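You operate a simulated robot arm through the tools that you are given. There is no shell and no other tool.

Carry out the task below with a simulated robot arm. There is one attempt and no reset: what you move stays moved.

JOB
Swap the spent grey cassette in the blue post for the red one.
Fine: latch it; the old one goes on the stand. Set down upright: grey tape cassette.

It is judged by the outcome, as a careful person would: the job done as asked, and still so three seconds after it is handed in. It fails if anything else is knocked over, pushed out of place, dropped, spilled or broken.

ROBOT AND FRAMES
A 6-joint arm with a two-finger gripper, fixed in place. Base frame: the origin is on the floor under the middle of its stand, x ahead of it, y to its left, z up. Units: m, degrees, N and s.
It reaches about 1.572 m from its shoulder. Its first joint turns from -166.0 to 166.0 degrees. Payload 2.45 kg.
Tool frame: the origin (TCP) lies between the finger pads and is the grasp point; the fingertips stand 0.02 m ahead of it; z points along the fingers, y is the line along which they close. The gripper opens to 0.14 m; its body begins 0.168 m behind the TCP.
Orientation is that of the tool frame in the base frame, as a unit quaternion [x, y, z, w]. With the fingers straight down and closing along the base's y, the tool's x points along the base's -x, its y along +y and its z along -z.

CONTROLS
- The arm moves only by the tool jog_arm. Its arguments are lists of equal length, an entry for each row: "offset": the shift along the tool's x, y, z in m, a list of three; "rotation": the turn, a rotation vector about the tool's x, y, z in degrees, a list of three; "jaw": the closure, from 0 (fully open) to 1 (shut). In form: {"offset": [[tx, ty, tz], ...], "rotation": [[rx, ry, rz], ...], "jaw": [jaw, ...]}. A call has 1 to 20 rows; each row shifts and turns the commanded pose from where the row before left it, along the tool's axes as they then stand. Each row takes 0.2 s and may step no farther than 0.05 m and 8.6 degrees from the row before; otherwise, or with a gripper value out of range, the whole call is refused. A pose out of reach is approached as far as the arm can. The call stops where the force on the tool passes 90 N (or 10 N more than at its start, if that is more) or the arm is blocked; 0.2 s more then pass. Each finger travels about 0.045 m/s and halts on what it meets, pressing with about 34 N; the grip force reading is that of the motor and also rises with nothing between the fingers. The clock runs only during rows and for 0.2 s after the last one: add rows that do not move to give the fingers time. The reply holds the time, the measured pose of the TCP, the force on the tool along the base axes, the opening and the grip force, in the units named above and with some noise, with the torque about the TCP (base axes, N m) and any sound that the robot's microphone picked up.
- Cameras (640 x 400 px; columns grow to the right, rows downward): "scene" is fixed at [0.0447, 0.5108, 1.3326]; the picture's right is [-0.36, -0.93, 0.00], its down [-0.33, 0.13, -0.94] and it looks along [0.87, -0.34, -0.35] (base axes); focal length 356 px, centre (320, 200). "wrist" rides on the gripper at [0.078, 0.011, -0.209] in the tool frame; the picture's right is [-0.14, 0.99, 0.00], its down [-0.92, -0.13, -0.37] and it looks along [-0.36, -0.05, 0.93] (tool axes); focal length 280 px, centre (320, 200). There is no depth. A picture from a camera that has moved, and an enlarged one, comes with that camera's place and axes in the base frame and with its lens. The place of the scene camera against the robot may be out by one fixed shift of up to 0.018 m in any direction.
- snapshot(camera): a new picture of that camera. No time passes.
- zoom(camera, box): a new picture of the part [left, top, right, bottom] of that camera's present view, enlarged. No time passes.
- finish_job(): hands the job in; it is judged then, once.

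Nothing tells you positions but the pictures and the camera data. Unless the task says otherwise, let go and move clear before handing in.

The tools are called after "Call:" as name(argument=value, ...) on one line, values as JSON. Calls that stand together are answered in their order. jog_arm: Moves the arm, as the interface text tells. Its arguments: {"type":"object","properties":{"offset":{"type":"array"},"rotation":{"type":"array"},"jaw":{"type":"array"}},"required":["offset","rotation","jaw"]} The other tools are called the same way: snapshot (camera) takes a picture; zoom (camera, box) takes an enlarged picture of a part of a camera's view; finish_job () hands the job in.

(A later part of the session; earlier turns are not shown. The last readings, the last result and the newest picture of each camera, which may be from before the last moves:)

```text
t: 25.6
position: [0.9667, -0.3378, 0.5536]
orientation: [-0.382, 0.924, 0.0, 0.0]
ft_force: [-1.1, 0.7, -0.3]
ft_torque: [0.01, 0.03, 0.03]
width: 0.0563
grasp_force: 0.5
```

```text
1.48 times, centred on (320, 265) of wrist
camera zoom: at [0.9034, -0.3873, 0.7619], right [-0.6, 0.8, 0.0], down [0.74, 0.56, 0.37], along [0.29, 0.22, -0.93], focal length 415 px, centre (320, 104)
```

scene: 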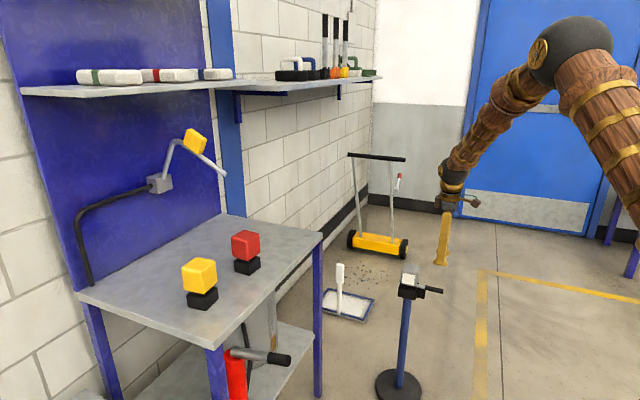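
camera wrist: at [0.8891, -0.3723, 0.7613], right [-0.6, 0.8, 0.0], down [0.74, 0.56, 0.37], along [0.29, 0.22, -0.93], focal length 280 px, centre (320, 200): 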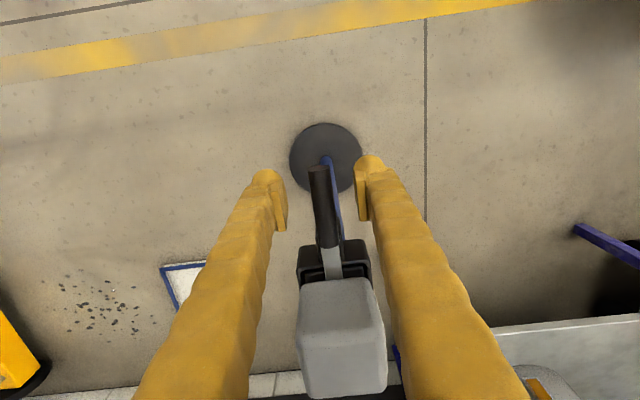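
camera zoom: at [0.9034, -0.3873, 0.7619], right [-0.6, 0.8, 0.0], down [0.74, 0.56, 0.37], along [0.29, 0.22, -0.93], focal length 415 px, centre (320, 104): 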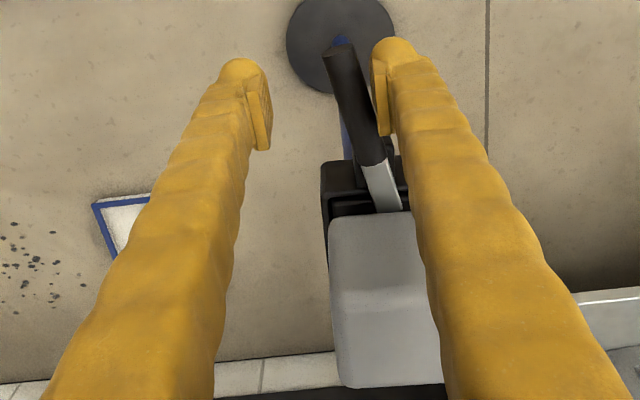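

The lever swings freely this way, at about 1 N, and the post stays still, so it is a vertical-axis swing latch. I'll keep swinging it in an arc about its pivot.

Call:
jog_arm(offset=[[-0.0037, -0.0074, 0], [-0.0037, -0.0074, 0], [-0.0037, -0.0074, 0], [-0.0037, -0.0074, 0]], rotation=[[0, 0, -8], [0, 0, -8], [0, 0, -8], [0, 0, -8]], jaw=[0.6, 0.6, 0.6, 0.6])

Call:
zoom(camera="scene", box=[390, 255, 450, 305])

Call:
zoom(camera="wrist", box=[240, 130, 400, 400])

```text
t: 26.6
position: [1.0004, -0.3417, 0.5542]
orientation: [-0.623, 0.782, 0.0, 0.0]
ft_force: [-0.9, -0.4, 0.6]
ft_torque: [-0.03, 0.02, 0.03]
width: 0.0563
grasp_force: 0.4
```

```text
8.00 times, centred on (420, 280) of scene
camera zoom: at [0.0447, 0.5108, 1.3326], right [-0.36, -0.93, 0.0], down [-0.33, 0.13, -0.94], along [0.87, -0.34, -0.35], focal length 2850 px, centre (-480, -440)
```

zoom: 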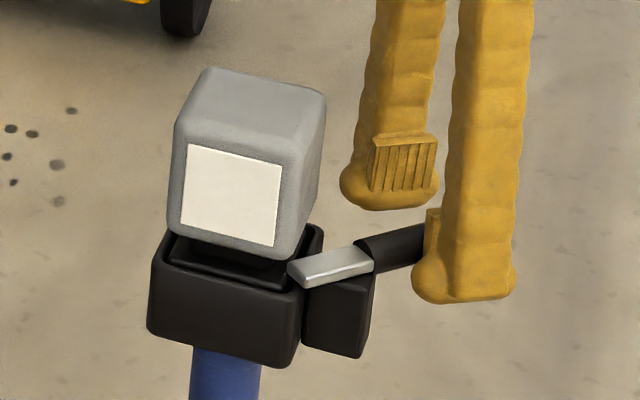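

```text
1.48 times, centred on (320, 265) of wrist
camera zoom: at [0.9709, -0.4168, 0.7622], right [-0.93, 0.35, 0.0], down [0.33, 0.87, 0.37], along [0.13, 0.35, -0.93], focal length 415 px, centre (320, 104)
```

zoom: 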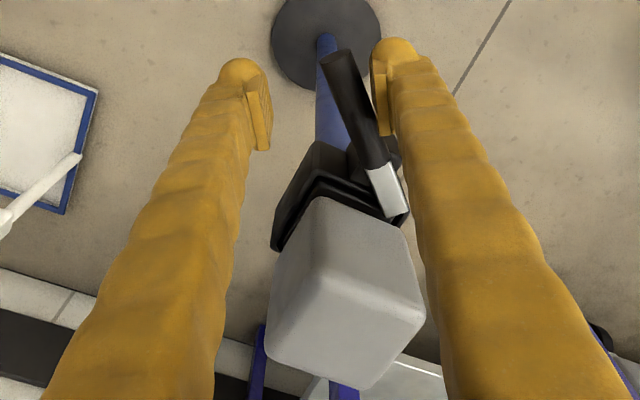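

The lever is swinging well with almost no force and the post stays still. I'll continue the arc.

Call:
jog_arm(offset=[[-0.0037, -0.0074, 0], [-0.0037, -0.0074, 0], [-0.0037, -0.0074, 0]], rotation=[[0, 0, -8], [0, 0, -8], [0, 0, -8]], jaw=[0.6, 0.6, 0.6])

Call:
zoom(camera="scene", box=[390, 255, 450, 305])

Call:
zoom(camera="wrist", box=[240, 130, 400, 400])

```text
t: 27.4
position: [1.023, -0.3334, 0.552]
orientation: [0.773, -0.635, -0.001, 0.0]
ft_force: [0.0, -0.2, 0.9]
ft_torque: [-0.01, -0.02, 0.03]
width: 0.0561
grasp_force: 0.4
```

```text
8.00 times, centred on (420, 280) of scene
camera zoom: at [0.0447, 0.5108, 1.3326], right [-0.36, -0.93, 0.0], down [-0.33, 0.13, -0.94], along [0.87, -0.34, -0.35], focal length 2850 px, centre (-480, -440)
```

zoom: 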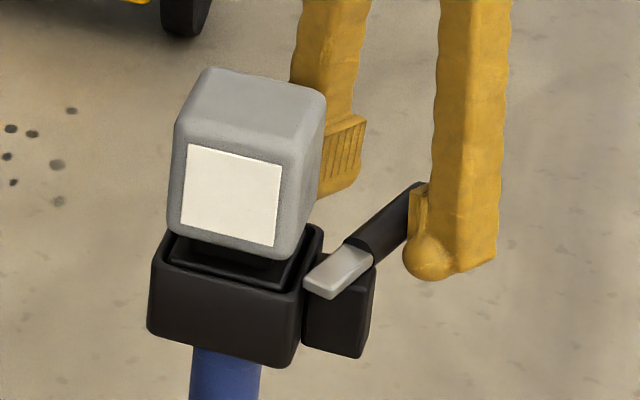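

```text
1.48 times, centred on (320, 265) of wrist
camera zoom: at [1.0264, -0.4133, 0.7616], right [-1.0, -0.06, 0.0], down [-0.05, 0.93, 0.37], along [-0.02, 0.37, -0.93], focal length 415 px, centre (320, 104)
```

zoom: 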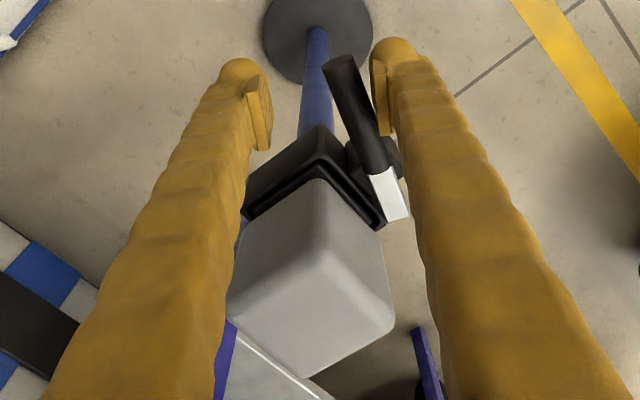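

Call:
jog_arm(offset=[[-0.0037, -0.0074, 0], [-0.0037, -0.0074, 0]], rotation=[[0, 0, -8], [0, 0, -8]], jaw=[0.6, 0.6])

Call:
zoom(camera="scene", box=[390, 255, 450, 305])

Call:
zoom(camera="wrist", box=[240, 130, 400, 400])

```text
t: 28.0
position: [1.0345, -0.3217, 0.5521]
orientation: [0.853, -0.522, -0.001, 0.0]
ft_force: [-2.9, -3.0, 0.4]
ft_torque: [0.0, 0.05, 0.12]
width: 0.0587
grasp_force: 2.1
```

```text
8.00 times, centred on (420, 280) of scene
camera zoom: at [0.0447, 0.5108, 1.3326], right [-0.36, -0.93, 0.0], down [-0.33, 0.13, -0.94], along [0.87, -0.34, -0.35], focal length 2850 px, centre (-480, -440)
```

zoom: 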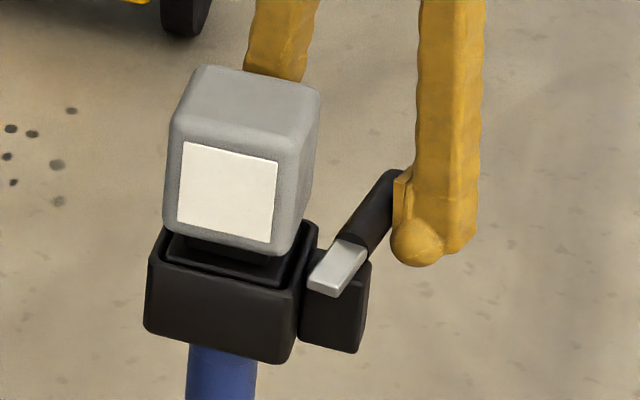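

```text
1.48 times, centred on (320, 265) of wrist
camera zoom: at [1.0602, -0.3978, 0.7618], right [-0.94, -0.33, 0.0], down [-0.31, 0.88, 0.37], along [-0.12, 0.35, -0.93], focal length 415 px, centre (320, 104)
```

zoom: 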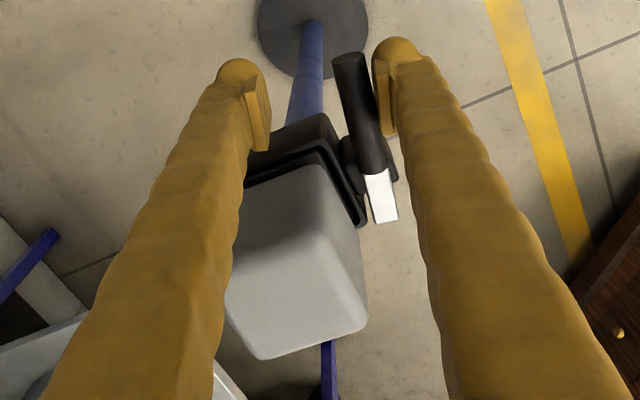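

The lever has hit its open stop at about 80° and its tip is clear of the socket. The post sits back near its original spot. I'll disengage, rise and turn the gripper back to the 45° yaw.

Call:
jog_arm(offset=[[0, 0.006, 0], [0, 0.008, 0], [0, 0, -0.03], [0, 0, -0.045], [0, 0, -0.045], [0, 0, -0.045], [0, 0, -0.045], [0, 0, 0], [0, 0, 0], [0, 0, 0], [0, 0, 0], [0, 0, 0], [0, 0, 0], [0, 0, 0], [0, 0, 0], [0, 0, 0]], rotation=[[0, 0, 0], [0, 0, 0], [0, 0, 0], [0, 0, 0], [0, 0, 0], [0, 0, 0], [0, 0, 0], [0, 0, 8], [0, 0, 8], [0, 0, 8], [0, 0, 8], [0, 0, 8], [0, 0, 8], [0, 0, 8], [0, 0, 8], [0, 0, 8]], jaw=[0.6, 0.6, 0.6, 0.6, 0.6, 0.6, 0.6, 0.3, 0.3, 0.3, 0.3, 0.3, 0.3, 0.3, 0.3, 0.3])

Call:
snapshot(camera="wrist")

Call:
snapshot(camera="scene")

```text
t: 31.4
position: [1.0207, -0.3284, 0.7628]
orientation: [-0.382, 0.924, 0.001, 0.0]
ft_force: [0.0, -0.4, -0.5]
ft_torque: [-0.01, 0.01, -0.02]
width: 0.0981
grasp_force: 0.0
```

```text
taken
camera wrist: at [0.9587, -0.3776, 0.9718], right [-0.6, 0.8, 0.0], down [0.74, 0.56, 0.37], along [0.29, 0.22, -0.93], focal length 280 px, centre (320, 200)
```

wrist: 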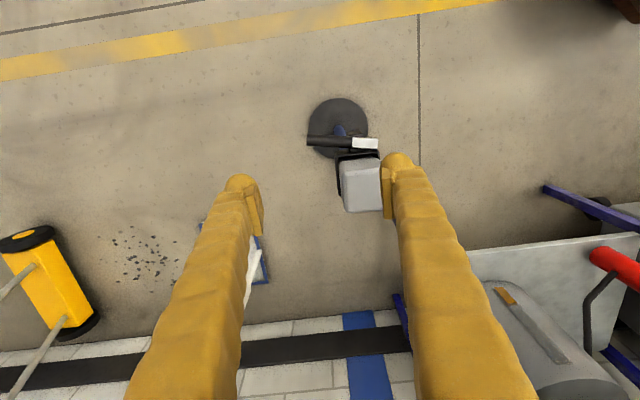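

```text
taken
```

scene: 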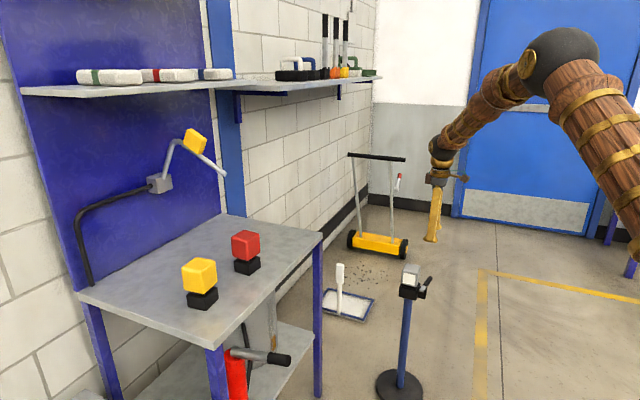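

Call:
jog_arm(offset=[[-0.0282, 0.0265, 0], [-0.0282, 0.0265, 0], [0, 0, 0]], rotation=[[0, 0, 0], [0, 0, 0], [0, 0, 0]], jaw=[0.2, 0.2, 0.2])

Call:
snapshot(camera="wrist")

Call:
zoom(camera="wrist", box=[260, 100, 380, 220])

Call:
zoom(camera="scene", box=[390, 255, 450, 305])

```text
t: 32.2
position: [1.0236, -0.2503, 0.7642]
orientation: [-0.383, 0.924, 0.001, 0.0]
ft_force: [-0.7, 0.3, 0.5]
ft_torque: [0.04, 0.04, -0.01]
width: 0.1118
grasp_force: 0.1
```

```text
taken
camera wrist: at [0.9604, -0.3004, 0.9723], right [-0.6, 0.8, 0.0], down [0.74, 0.56, 0.37], along [0.29, 0.22, -0.93], focal length 280 px, centre (320, 200)
```

wrist: 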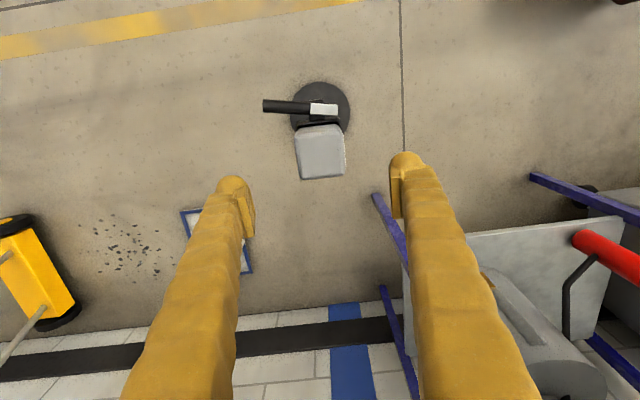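

```text
3.33 times, centred on (320, 160) of wrist
camera zoom: at [0.9604, -0.3004, 0.9723], right [-0.6, 0.8, 0.0], down [0.74, 0.56, 0.37], along [0.29, 0.22, -0.93], focal length 935 px, centre (320, 333)
```

zoom: 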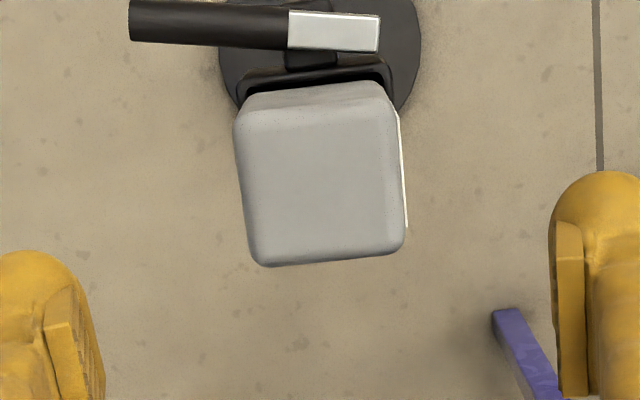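

```text
8.00 times, centred on (420, 280) of scene
camera zoom: at [0.0447, 0.5108, 1.3326], right [-0.36, -0.93, 0.0], down [-0.33, 0.13, -0.94], along [0.87, -0.34, -0.35], focal length 2850 px, centre (-480, -440)
```

zoom: 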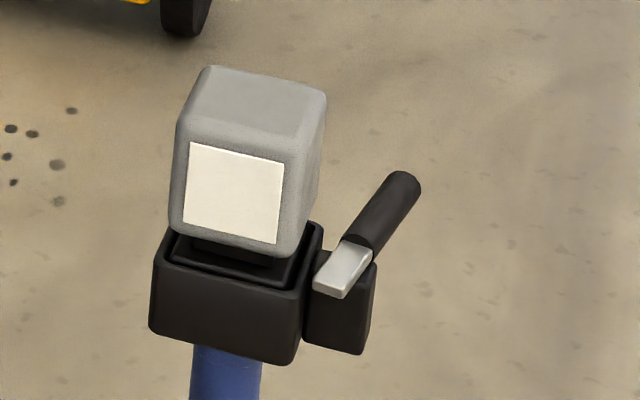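

The grey head is almost exactly under the TCP, and I take it to span z = 0.562 to 0.623. I'll apply a small centring and yaw correction and go down beside it with the fingers open.

Call:
jog_arm(offset=[[0.001, 0.0015, 0.02], [0, 0, 0.04], [0, 0, 0.04], [0, 0, 0.04], [0, 0, 0.032], [0, 0, 0]], rotation=[[0, 0, 2], [0, 0, 0], [0, 0, 0], [0, 0, 0], [0, 0, 0], [0, 0, 0]], jaw=[0.2, 0.2, 0.2, 0.2, 0.2, 0.2])

Call:
snapshot(camera="wrist")

Call:
zoom(camera="scene", box=[380, 230, 480, 310])

```text
t: 33.6
position: [1.0211, -0.2505, 0.5908]
orientation: [-0.367, 0.93, 0.001, 0.0]
ft_force: [-0.1, 0.5, 0.5]
ft_torque: [0.0, 0.02, 0.0]
width: 0.112
grasp_force: 0.1
```

```text
taken
camera wrist: at [0.9569, -0.2981, 0.7998], right [-0.57, 0.82, 0.0], down [0.76, 0.53, 0.37], along [0.3, 0.21, -0.93], focal length 280 px, centre (320, 200)
```

wrist: 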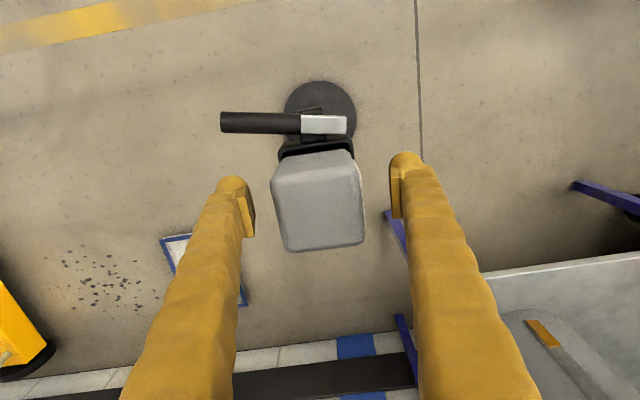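

```text
5.00 times, centred on (430, 270) of scene
camera zoom: at [0.0447, 0.5108, 1.3326], right [-0.36, -0.93, 0.0], down [-0.33, 0.13, -0.94], along [0.87, -0.34, -0.35], focal length 1781 px, centre (-230, -150)
```

zoom: 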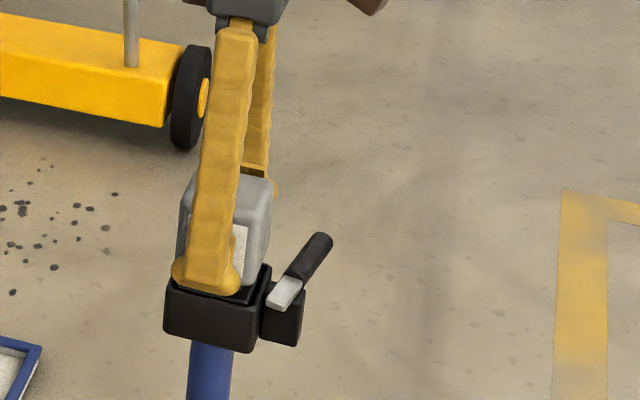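

Call:
zoom(camera="wrist", box=[240, 130, 400, 260])

```text
3.08 times, centred on (320, 195) of wrist
camera zoom: at [0.9569, -0.2981, 0.7998], right [-0.57, 0.82, 0.0], down [0.76, 0.53, 0.37], along [0.3, 0.21, -0.93], focal length 863 px, centre (320, 215)
```

zoom: 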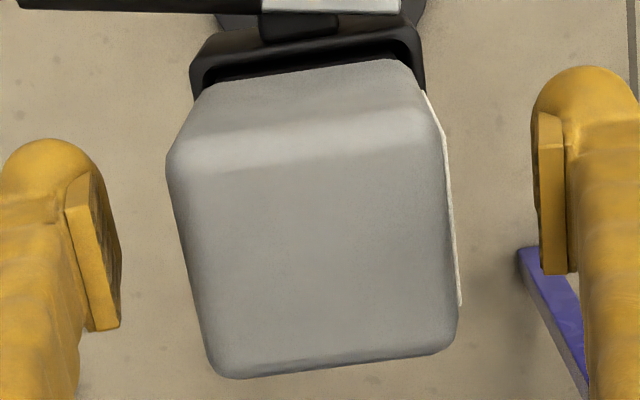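

The gripper is centred on the grey head to within about 1 mm. I'll close on it now.

Call:
jog_arm(offset=[[0, 0, 0], [0, 0, 0], [0, 0, 0], [0, 0, 0], [0, 0, 0]], rotation=[[0, 0, 0], [0, 0, 0], [0, 0, 0], [0, 0, 0], [0, 0, 0]], jaw=[1, 1, 1, 1, 1])

Call:
zoom(camera="scene", box=[390, 255, 450, 305])

Call:
zoom(camera="wrist", box=[240, 130, 400, 260])

```text
t: 34.8
position: [1.0228, -0.2514, 0.5911]
orientation: [-0.367, 0.93, 0.001, -0.001]
ft_force: [0.2, -0.2, 1.7]
ft_torque: [0.03, 0.03, 0.06]
width: 0.0645
grasp_force: 34.2
```

```text
8.00 times, centred on (420, 280) of scene
camera zoom: at [0.0447, 0.5108, 1.3326], right [-0.36, -0.93, 0.0], down [-0.33, 0.13, -0.94], along [0.87, -0.34, -0.35], focal length 2850 px, centre (-480, -440)
```

zoom: 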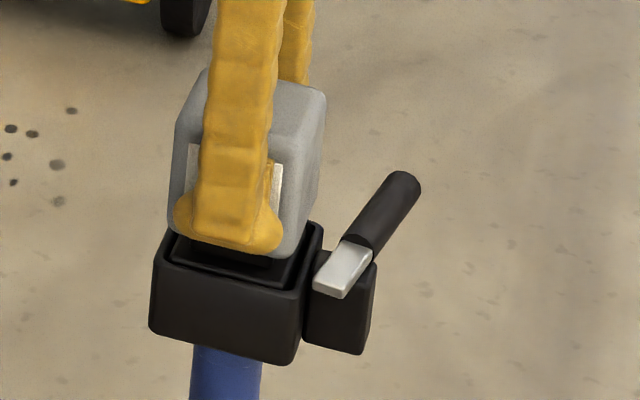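

```text
3.08 times, centred on (320, 195) of wrist
camera zoom: at [0.9569, -0.2981, 0.8002], right [-0.57, 0.82, 0.0], down [0.76, 0.53, 0.37], along [0.3, 0.21, -0.93], focal length 863 px, centre (320, 215)
```

zoom: 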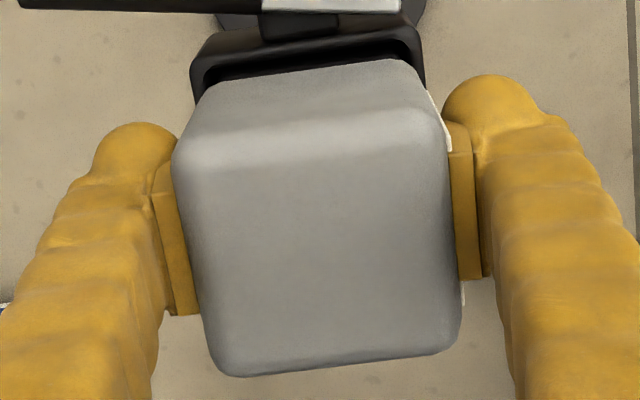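

The grip is firm at 34 N and the post stayed put. I'll lift slowly at first, to make sure the post doesn't come up with the cassette.

Call:
jog_arm(offset=[[0, 0, -0.003], [0, 0, -0.004], [0, 0, -0.005], [0, 0, 0]], rotation=[[0, 0, 0], [0, 0, 0], [0, 0, 0], [0, 0, 0]], jaw=[1, 1, 1, 1])

Call:
zoom(camera="scene", box=[390, 255, 450, 305])

```text
t: 35.8
position: [1.023, -0.2501, 0.6038]
orientation: [-0.366, 0.931, 0.0, 0.0]
ft_force: [-0.1, 0.3, -2.2]
ft_torque: [0.02, -0.01, 0.03]
width: 0.0651
grasp_force: 33.8
```

```text
8.00 times, centred on (420, 280) of scene
camera zoom: at [0.0447, 0.5108, 1.3326], right [-0.36, -0.93, 0.0], down [-0.33, 0.13, -0.94], along [0.87, -0.34, -0.35], focal length 2850 px, centre (-480, -440)
```

zoom: 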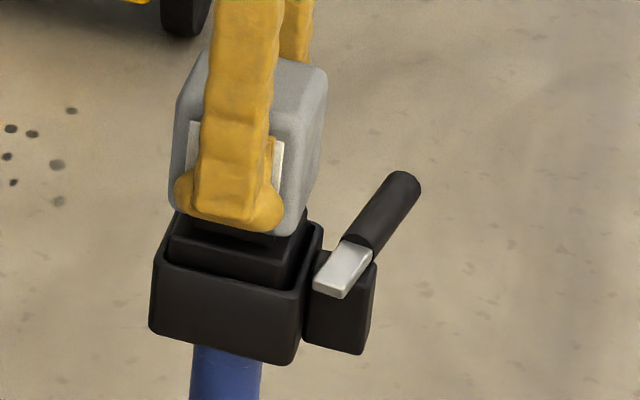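

The cassette slides out freely and the post stays still. I'll lift it well clear.

Call:
jog_arm(offset=[[0, 0, -0.01], [0, 0, -0.02], [0, 0, -0.03], [0, 0, -0.04], [0, 0, -0.04], [0, 0, -0.04]], rotation=[[0, 0, 0], [0, 0, 0], [0, 0, 0], [0, 0, 0], [0, 0, 0], [0, 0, 0]], jaw=[1, 1, 1, 1, 1, 1])

Call:
zoom(camera="scene", box=[350, 180, 470, 310])

Call:
snapshot(camera="wrist")

Call:
zoom(camera="scene", box=[390, 255, 450, 305])

```text
t: 37.2
position: [1.0234, -0.2493, 0.7833]
orientation: [-0.366, 0.931, 0.001, 0.0]
ft_force: [0.7, 0.3, -2.7]
ft_torque: [0.01, 0.01, -0.03]
width: 0.0648
grasp_force: 34.4
```

```text
3.08 times, centred on (410, 245) of scene
camera zoom: at [0.0447, 0.5108, 1.3326], right [-0.36, -0.93, 0.0], down [-0.33, 0.13, -0.94], along [0.87, -0.34, -0.35], focal length 1096 px, centre (43, 62)
```

zoom: 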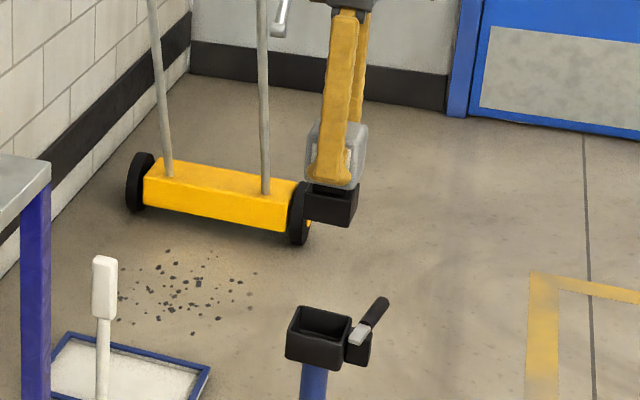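

```text
taken
camera wrist: at [0.9578, -0.297, 0.9921], right [-0.57, 0.82, 0.0], down [0.76, 0.53, 0.37], along [0.3, 0.21, -0.93], focal length 280 px, centre (320, 200)
```

wrist: 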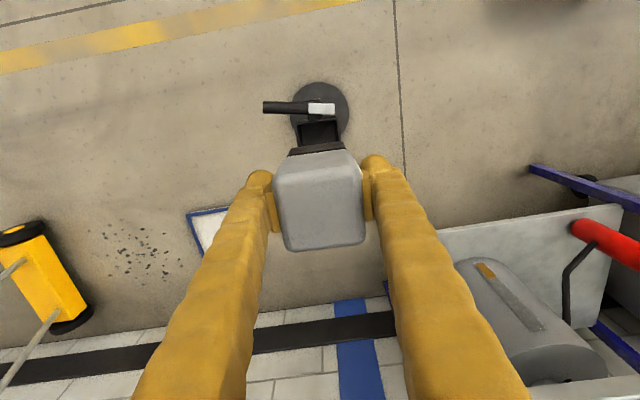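

```text
8.00 times, centred on (420, 280) of scene
camera zoom: at [0.0447, 0.5108, 1.3326], right [-0.36, -0.93, 0.0], down [-0.33, 0.13, -0.94], along [0.87, -0.34, -0.35], focal length 2850 px, centre (-480, -440)
```

zoom: 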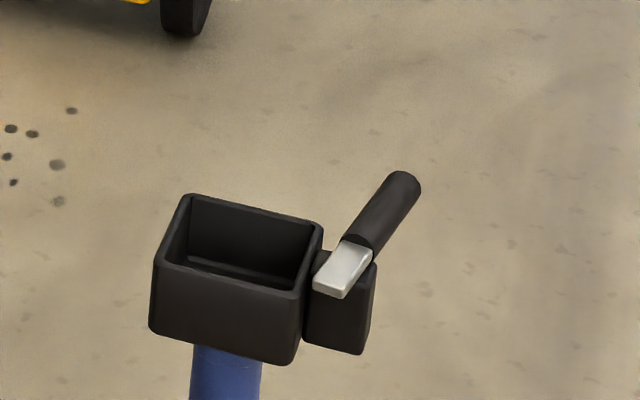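

The socket is now empty. I'll zoom in on its opening and on the cassette foot to see whether they are square or rectangular.

Call:
zoom(camera="wrist", box=[260, 80, 380, 170])

Call:
zoom(camera="scene", box=[398, 215, 428, 245])

```text
4.44 times, centred on (320, 125) of wrist
camera zoom: at [0.9578, -0.297, 0.9921], right [-0.57, 0.82, 0.0], down [0.76, 0.53, 0.37], along [0.3, 0.21, -0.93], focal length 1246 px, centre (320, 533)
```

zoom: 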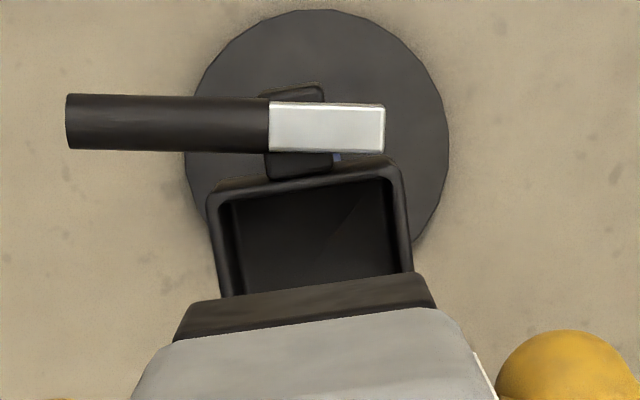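

```text
13.33 times, centred on (413, 230) of scene
camera zoom: at [0.0447, 0.5108, 1.3326], right [-0.36, -0.93, 0.0], down [-0.33, 0.13, -0.94], along [0.87, -0.34, -0.35], focal length 4749 px, centre (-920, -200)
```

zoom: 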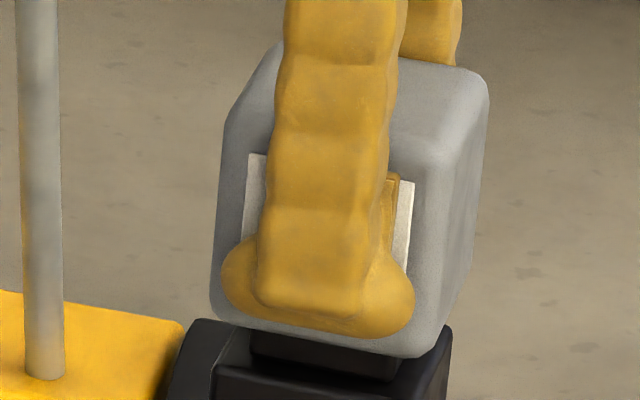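

Before taking the cassette to the bench I need to know how far the upper shelf overhangs it, since the wrist will have to fit beneath. I'll zoom in on the shelf edges.

Call:
zoom(camera="scene", box=[0, 50, 160, 150])

Call:
zoom(camera="scene", box=[140, 50, 400, 230])

Call:
zoom(camera="scene", box=[60, 190, 340, 370])

```text
4.00 times, centred on (80, 100) of scene
camera zoom: at [0.0447, 0.5108, 1.3326], right [-0.36, -0.93, 0.0], down [-0.33, 0.13, -0.94], along [0.87, -0.34, -0.35], focal length 1425 px, centre (1280, 600)
```

zoom: 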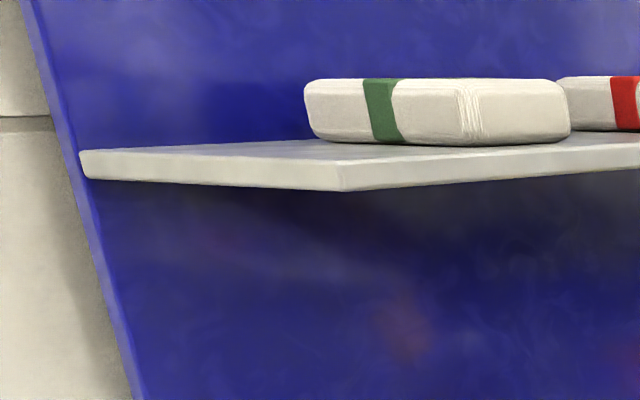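

```text
2.22 times, centred on (270, 140) of scene
camera zoom: at [0.0447, 0.5108, 1.3326], right [-0.36, -0.93, 0.0], down [-0.33, 0.13, -0.94], along [0.87, -0.34, -0.35], focal length 792 px, centre (431, 333)
```

zoom: 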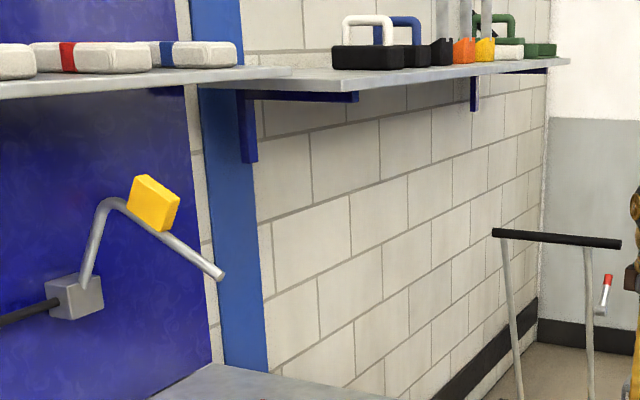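

```text
2.22 times, centred on (200, 280) of scene
camera zoom: at [0.0447, 0.5108, 1.3326], right [-0.36, -0.93, 0.0], down [-0.33, 0.13, -0.94], along [0.87, -0.34, -0.35], focal length 792 px, centre (587, 22)
```

zoom: 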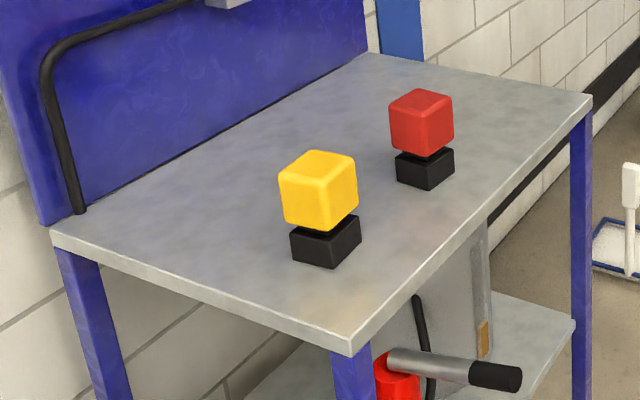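

The shelf front stands about 0.245 m behind the bench's front edge at z ≈ 1.28, and the bench top is at about z ≈ 0.76. I'll set the grey one down at about (1.108, 0.256), 0.11 m in from the edge and well to the right of the red one. I'll lift first, then carry it over.

Call:
jog_arm(offset=[[0, 0, -0.042], [0, 0, -0.042], [0, 0, -0.042], [0, 0, -0.042], [-0.0339, 0.02595, 0], [-0.0339, 0.02595, 0], [-0.0339, 0.02595, 0], [-0.0339, 0.02595, 0], [-0.0339, 0.02595, 0], [-0.0339, 0.02595, 0], [-0.0339, 0.02595, 0], [-0.0339, 0.02595, 0], [-0.0339, 0.02595, 0], [-0.0339, 0.02595, 0], [-0.0339, 0.02595, 0], [-0.0339, 0.02595, 0], [0, 0, 0]], rotation=[[0, 0, 0], [0, 0, 0], [0, 0, 0], [0, 0, 0], [0, 0, 0], [0, 0, 0], [0, 0, 0], [0, 0, 0], [0, 0, 0], [0, 0, 0], [0, 0, 0], [0, 0, 0], [0, 0, 0], [0, 0, 0], [0, 0, 0], [0, 0, 0], [0, 0, 0]], jaw=[1, 1, 1, 1, 1, 1, 1, 1, 1, 1, 1, 1, 1, 1, 1, 1, 1])

Call:
snapshot(camera="wrist")

Call:
snapshot(camera="scene")

```text
t: 40.8
position: [1.109, 0.2547, 0.9526]
orientation: [-0.367, 0.93, 0.001, 0.001]
ft_force: [-0.1, -0.5, -1.7]
ft_torque: [-0.03, 0.04, 0.02]
width: 0.0652
grasp_force: 34.2
```

```text
taken
camera wrist: at [1.0444, 0.2073, 1.1607], right [-0.57, 0.82, 0.0], down [0.76, 0.53, 0.37], along [0.3, 0.21, -0.93], focal length 280 px, centre (320, 200)
```

wrist: 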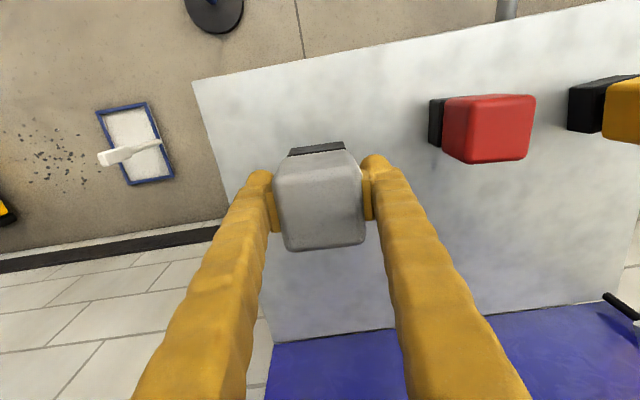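

```text
taken
```

scene: 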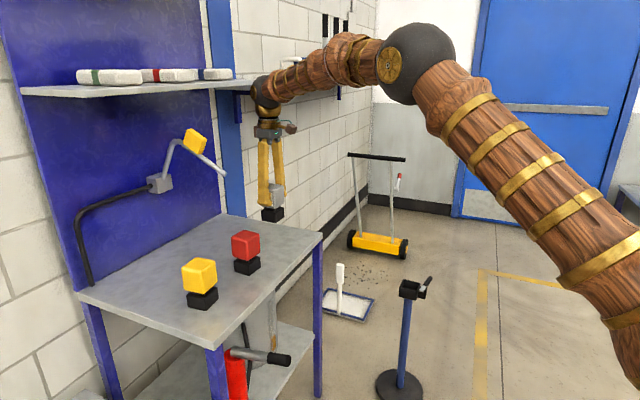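

Call:
zoom(camera="wrist", box=[410, 70, 550, 180])

Call:
zoom(camera="scene", box=[220, 160, 300, 290])

```text
3.64 times, centred on (480, 125) of wrist
camera zoom: at [1.0444, 0.2073, 1.1607], right [-0.57, 0.82, 0.0], down [0.76, 0.53, 0.37], along [0.3, 0.21, -0.93], focal length 1020 px, centre (-262, 473)
```

zoom: 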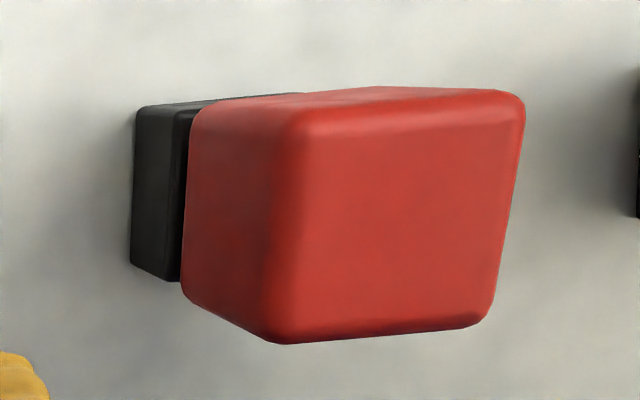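

```text
3.08 times, centred on (260, 225) of scene
camera zoom: at [0.0447, 0.5108, 1.3326], right [-0.36, -0.93, 0.0], down [-0.33, 0.13, -0.94], along [0.87, -0.34, -0.35], focal length 1096 px, centre (505, 123)
```

zoom: 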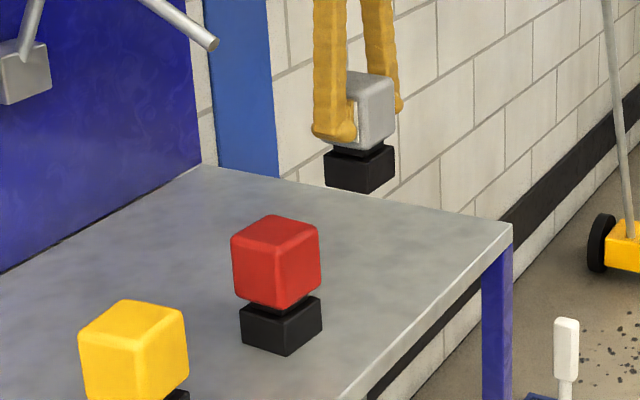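

From triangulation the bench top is at about z ≈ 0.775, so I expect the foot to touch down when the TCP is near 0.858. I'll go down most of the way, then in small steps.

Call:
jog_arm(offset=[[0, 0, 0.03], [0, 0, 0.03], [0, 0, 0.015], [0, 0, 0]], rotation=[[0, 0, 0], [0, 0, 0], [0, 0, 0], [0, 0, 0]], jaw=[1, 1, 1, 1])

Call:
zoom(camera="scene", box=[220, 160, 320, 290])

Call:
zoom(camera="scene", box=[255, 205, 295, 235])

```text
t: 41.8
position: [1.1081, 0.254, 0.8767]
orientation: [-0.367, 0.93, 0.001, 0.0]
ft_force: [0.3, -0.4, -0.9]
ft_torque: [-0.01, 0.04, 0.02]
width: 0.0647
grasp_force: 33.7
```

```text
3.08 times, centred on (270, 225) of scene
camera zoom: at [0.0447, 0.5108, 1.3326], right [-0.36, -0.93, 0.0], down [-0.33, 0.13, -0.94], along [0.87, -0.34, -0.35], focal length 1096 px, centre (474, 123)
```

zoom: 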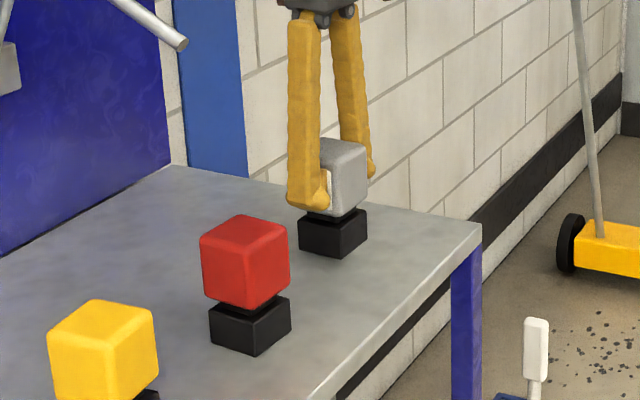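

```text
13.33 times, centred on (275, 220) of scene
camera zoom: at [0.0447, 0.5108, 1.3326], right [-0.36, -0.93, 0.0], down [-0.33, 0.13, -0.94], along [0.87, -0.34, -0.35], focal length 4749 px, centre (920, -67)
```

zoom: 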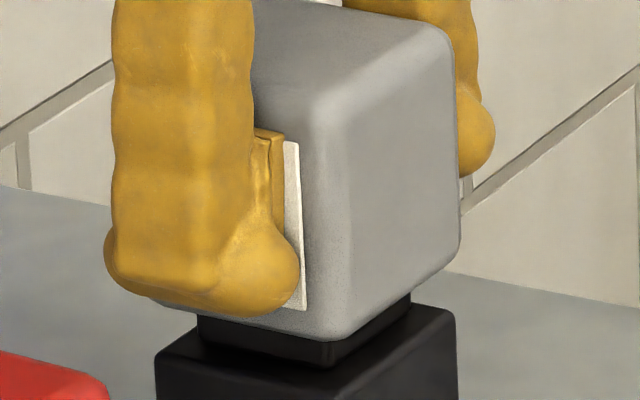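

Call:
jog_arm(offset=[[0, 0, 0.003], [0, 0, 0.003], [0, 0, 0.003], [0, 0, 0]], rotation=[[0, 0, 0], [0, 0, 0], [0, 0, 0], [0, 0, 0]], jaw=[1, 1, 1, 1])

Call:
zoom(camera="scene", box=[255, 215, 295, 245])

```text
t: 42.8
position: [1.1085, 0.254, 0.8672]
orientation: [-0.367, 0.93, 0.001, 0.0]
ft_force: [1.0, 0.1, -1.2]
ft_torque: [0.04, 0.0, -0.03]
width: 0.0649
grasp_force: 33.9
```

```text
13.33 times, centred on (275, 230) of scene
camera zoom: at [0.0447, 0.5108, 1.3326], right [-0.36, -0.93, 0.0], down [-0.33, 0.13, -0.94], along [0.87, -0.34, -0.35], focal length 4749 px, centre (920, -200)
```

zoom: 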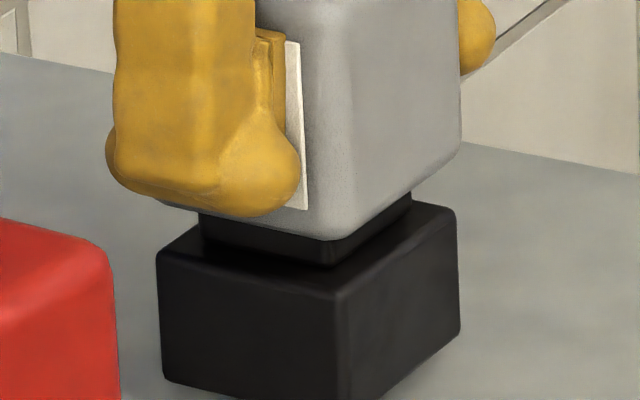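

Call:
jog_arm(offset=[[0, 0, 0.002], [0, 0, 0.002], [0, 0, 0.002], [0, 0, 0]], rotation=[[0, 0, 0], [0, 0, 0], [0, 0, 0], [0, 0, 0]], jaw=[1, 1, 1, 1])

Call:
zoom(camera="scene", box=[255, 220, 295, 250])

```text
t: 43.8
position: [1.1084, 0.2543, 0.8617]
orientation: [-0.367, 0.93, 0.002, -0.001]
ft_force: [0.4, -0.7, -2.0]
ft_torque: [0.02, -0.01, -0.02]
width: 0.0647
grasp_force: 34.0
```

```text
13.33 times, centred on (275, 235) of scene
camera zoom: at [0.0447, 0.5108, 1.3326], right [-0.36, -0.93, 0.0], down [-0.33, 0.13, -0.94], along [0.87, -0.34, -0.35], focal length 4749 px, centre (920, -267)
```

zoom: 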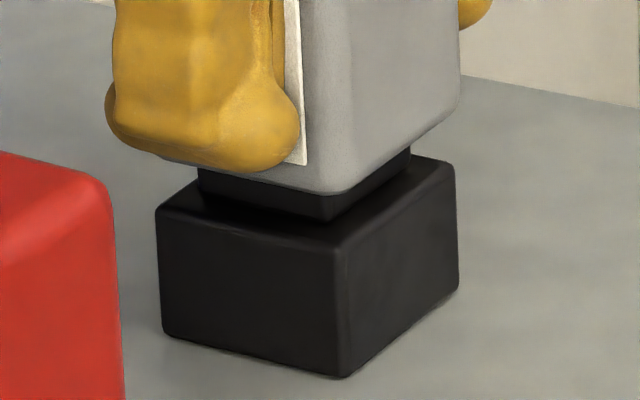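

Call:
jog_arm(offset=[[0, 0, 0.0015], [0, 0, 0.0015], [0, 0, 0]], rotation=[[0, 0, 0], [0, 0, 0], [0, 0, 0]], jaw=[1, 1, 1])

Call:
zoom(camera="scene", box=[255, 220, 295, 250])

```text
t: 44.6
position: [1.1091, 0.2541, 0.8626]
orientation: [-0.366, 0.93, 0.001, 0.002]
ft_force: [-2.7, 2.3, 31.5]
ft_torque: [-0.19, 0.13, -0.01]
width: 0.065
grasp_force: 34.1
```

```text
13.33 times, centred on (275, 235) of scene
camera zoom: at [0.0447, 0.5108, 1.3326], right [-0.36, -0.93, 0.0], down [-0.33, 0.13, -0.94], along [0.87, -0.34, -0.35], focal length 4749 px, centre (920, -267)
```

zoom: 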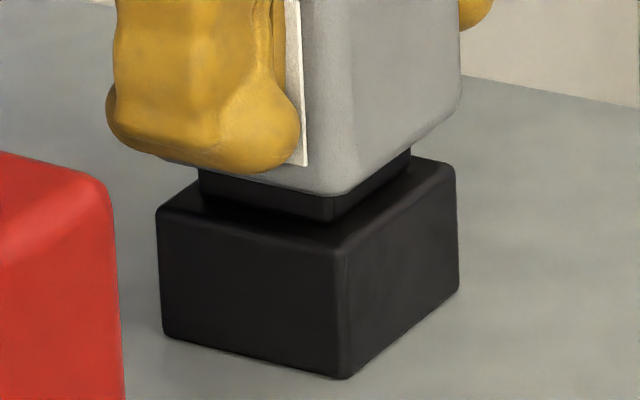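

The foot has touched down at TCP z ≈ 0.861. I'll relieve the pressure, then open the fingers.

Call:
jog_arm(offset=[[0, 0, -0.0018], [0, 0, 0]], rotation=[[0, 0, 0], [0, 0, 0]], jaw=[1, 1])

```text
t: 45.2
position: [1.1089, 0.2547, 0.861]
orientation: [-0.367, 0.93, 0.0, 0.0]
ft_force: [5.0, 3.0, 25.3]
ft_torque: [0.29, -0.36, -0.02]
width: 0.065
grasp_force: 33.9
```

Call:
jog_arm(offset=[[0, 0, -0.001], [0, 0, 0], [0, 0, 0]], rotation=[[0, 0, 0], [0, 0, 0], [0, 0, 0]], jaw=[1, 1, 1])

```text
t: 46.0
position: [1.1076, 0.2555, 0.8605]
orientation: [-0.366, 0.931, 0.001, 0.0]
ft_force: [6.5, 0.1, 14.1]
ft_torque: [0.17, -0.24, -0.01]
width: 0.0649
grasp_force: 33.8
```

Call:
jog_arm(offset=[[0, 0, -0.001], [0, 0, 0], [0, 0, 0]], rotation=[[0, 0, 0], [0, 0, 0], [0, 0, 0]], jaw=[1, 1, 1])

Call:
zoom(camera="scene", box=[255, 220, 295, 250])

```text
t: 46.8
position: [1.1082, 0.2542, 0.8607]
orientation: [-0.367, 0.93, 0.001, -0.001]
ft_force: [0.0, -0.6, -2.5]
ft_torque: [0.0, 0.04, 0.02]
width: 0.0645
grasp_force: 33.7
```

```text
13.33 times, centred on (275, 235) of scene
camera zoom: at [0.0447, 0.5108, 1.3326], right [-0.36, -0.93, 0.0], down [-0.33, 0.13, -0.94], along [0.87, -0.34, -0.35], focal length 4749 px, centre (920, -267)
```

zoom: 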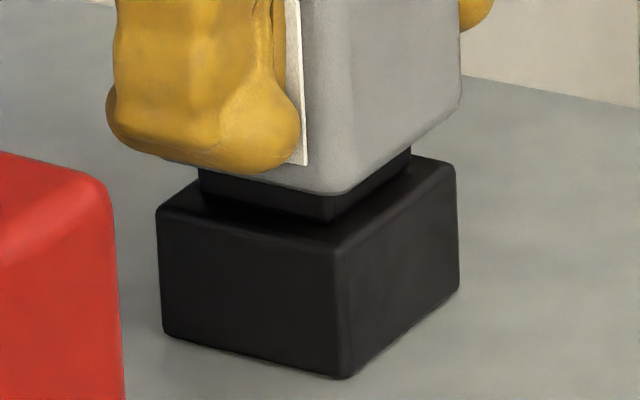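

The cassette is at the bench surface with the load off. I'll release it.

Call:
jog_arm(offset=[[0, 0, 0.0004], [0, 0, 0], [0, 0, 0], [0, 0, 0], [0, 0, 0]], rotation=[[0, 0, 0], [0, 0, 0], [0, 0, 0], [0, 0, 0], [0, 0, 0]], jaw=[1, 0.5, 0.4, 0.25, 0.25])

Call:
zoom(camera="scene", box=[220, 160, 320, 290])

Call:
snapshot(camera="wrist")

```text
t: 48.0
position: [1.1084, 0.2547, 0.8622]
orientation: [-0.366, 0.931, 0.001, 0.0]
ft_force: [0.4, 0.1, -0.9]
ft_torque: [-0.01, -0.01, -0.01]
width: 0.105
grasp_force: 0.0
```

```text
3.08 times, centred on (270, 225) of scene
camera zoom: at [0.0447, 0.5108, 1.3326], right [-0.36, -0.93, 0.0], down [-0.33, 0.13, -0.94], along [0.87, -0.34, -0.35], focal length 1096 px, centre (474, 123)
```

zoom: 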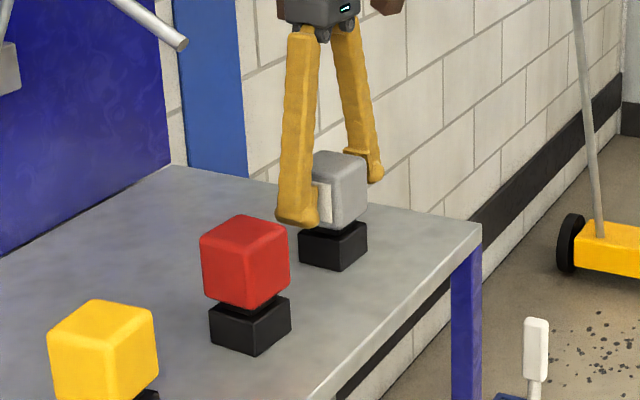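

```text
taken
camera wrist: at [1.0434, 0.2073, 1.0708], right [-0.57, 0.82, 0.0], down [0.76, 0.53, 0.37], along [0.3, 0.21, -0.93], focal length 280 px, centre (320, 200)
```

wrist: 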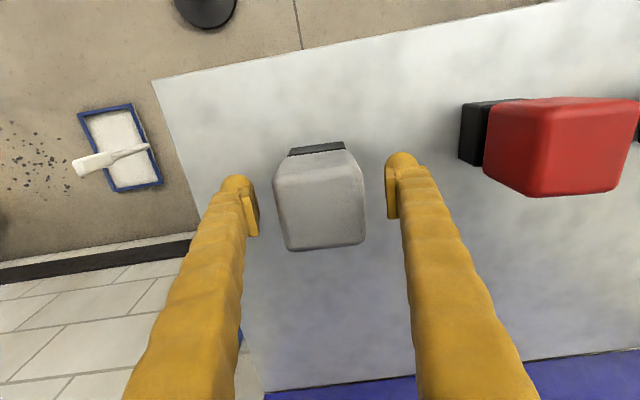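

The grey cassette stands upright on the bench. Now I'll rise and move over the red one, which I take to be at about (0.977, 0.367).

Call:
jog_arm(offset=[[0, 0, -0.02], [0, 0, -0.04], [0, 0, -0.04], [0, 0, -0.03], [0.005, 0.043, 0], [0.005, 0.043, 0], [0.005, 0.043, 0], [0.005, 0.043, 0], [0, 0, 0]], rotation=[[0, 0, 0], [0, 0, 0], [0, 0, 0], [0, 0, 0], [0, 0, 0], [0, 0, 0], [0, 0, 0], [0, 0, 0], [0, 0, 0]], jaw=[0.25, 0.25, 0.25, 0.25, 0.2, 0.2, 0.2, 0.2, 0.2])

Call:
snapshot(camera="wrist")

Call:
zoom(camera="wrist", box=[260, 120, 400, 240])

Call:
snapshot(camera="scene")

```text
t: 50.0
position: [0.9754, 0.3663, 0.99]
orientation: [-0.366, 0.931, 0.001, 0.0]
ft_force: [0.1, -0.7, -0.1]
ft_torque: [0.01, 0.03, 0.0]
width: 0.1121
grasp_force: 0.2
```

```text
taken
camera wrist: at [0.9113, 0.3189, 1.1999], right [-0.57, 0.82, 0.0], down [0.76, 0.53, 0.37], along [0.3, 0.21, -0.93], focal length 280 px, centre (320, 200)
```

wrist: 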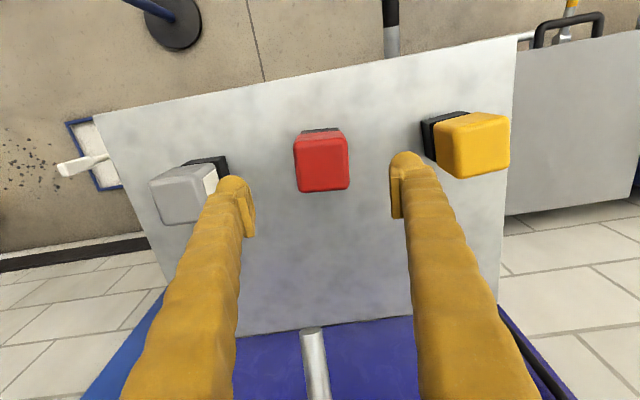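

```text
3.33 times, centred on (330, 180) of wrist
camera zoom: at [0.9113, 0.3189, 1.1999], right [-0.57, 0.82, 0.0], down [0.76, 0.53, 0.37], along [0.3, 0.21, -0.93], focal length 935 px, centre (287, 267)
```

zoom: 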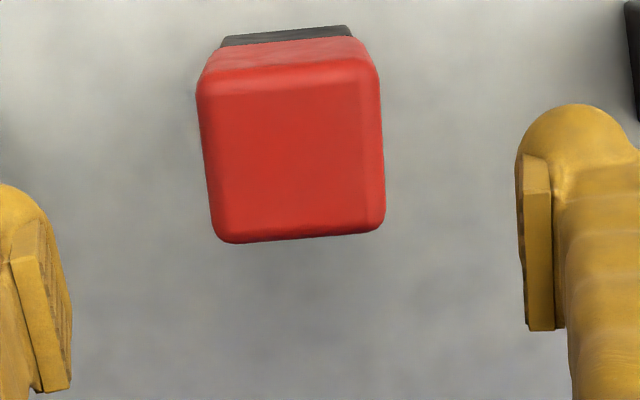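

```text
taken
```

scene: 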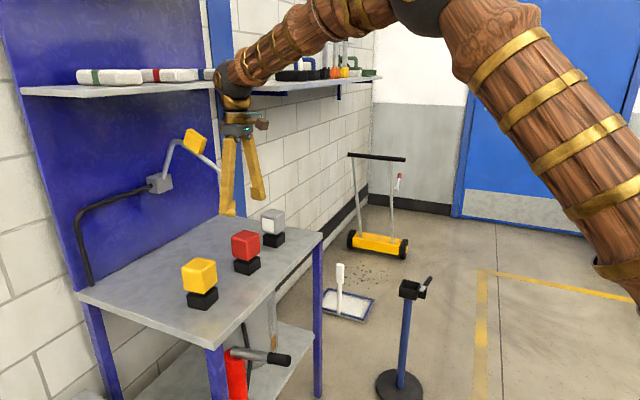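

The red head is offset by about (-2.6, +2.0) mm and yawed +3.1° relative to the tool. I'll correct that and go down around it.

Call:
jog_arm(offset=[[-0.0026, 0.002, 0.02], [0, 0, 0.04], [0, 0, 0.04], [0, 0, 0.029], [0, 0, 0]], rotation=[[0, 0, 3.1], [0, 0, 0], [0, 0, 0], [0, 0, 0], [0, 0, 0]], jaw=[0.2, 0.2, 0.2, 0.2, 0.2])

Call:
zoom(camera="wrist", box=[240, 130, 400, 260])

Call:
zoom(camera="scene", box=[200, 180, 300, 290])

```text
t: 51.2
position: [0.9762, 0.3691, 0.8636]
orientation: [-0.342, 0.94, 0.001, -0.001]
ft_force: [0.4, 0.8, 0.3]
ft_torque: [-0.04, 0.03, 0.01]
width: 0.1121
grasp_force: 0.1
```

```text
3.08 times, centred on (320, 195) of wrist
camera zoom: at [0.909, 0.3264, 1.0717], right [-0.53, 0.85, 0.0], down [0.79, 0.49, 0.37], along [0.31, 0.2, -0.93], focal length 863 px, centre (320, 215)
```

zoom: 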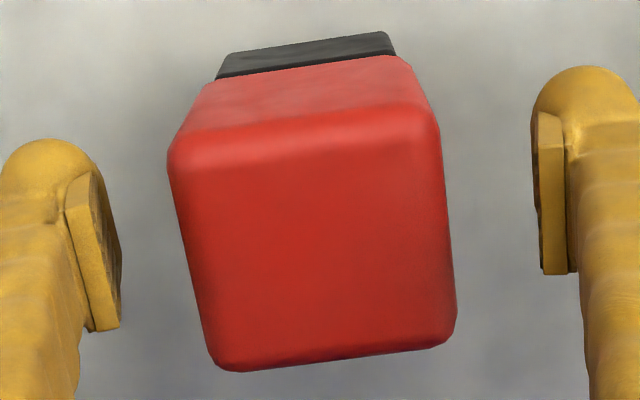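

```text
3.64 times, centred on (250, 235) of scene
camera zoom: at [0.0447, 0.5108, 1.3326], right [-0.36, -0.93, 0.0], down [-0.33, 0.13, -0.94], along [0.87, -0.34, -0.35], focal length 1295 px, centre (574, 73)
```

zoom: 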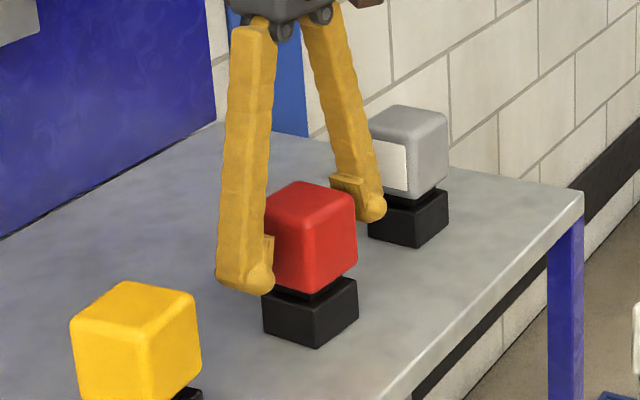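

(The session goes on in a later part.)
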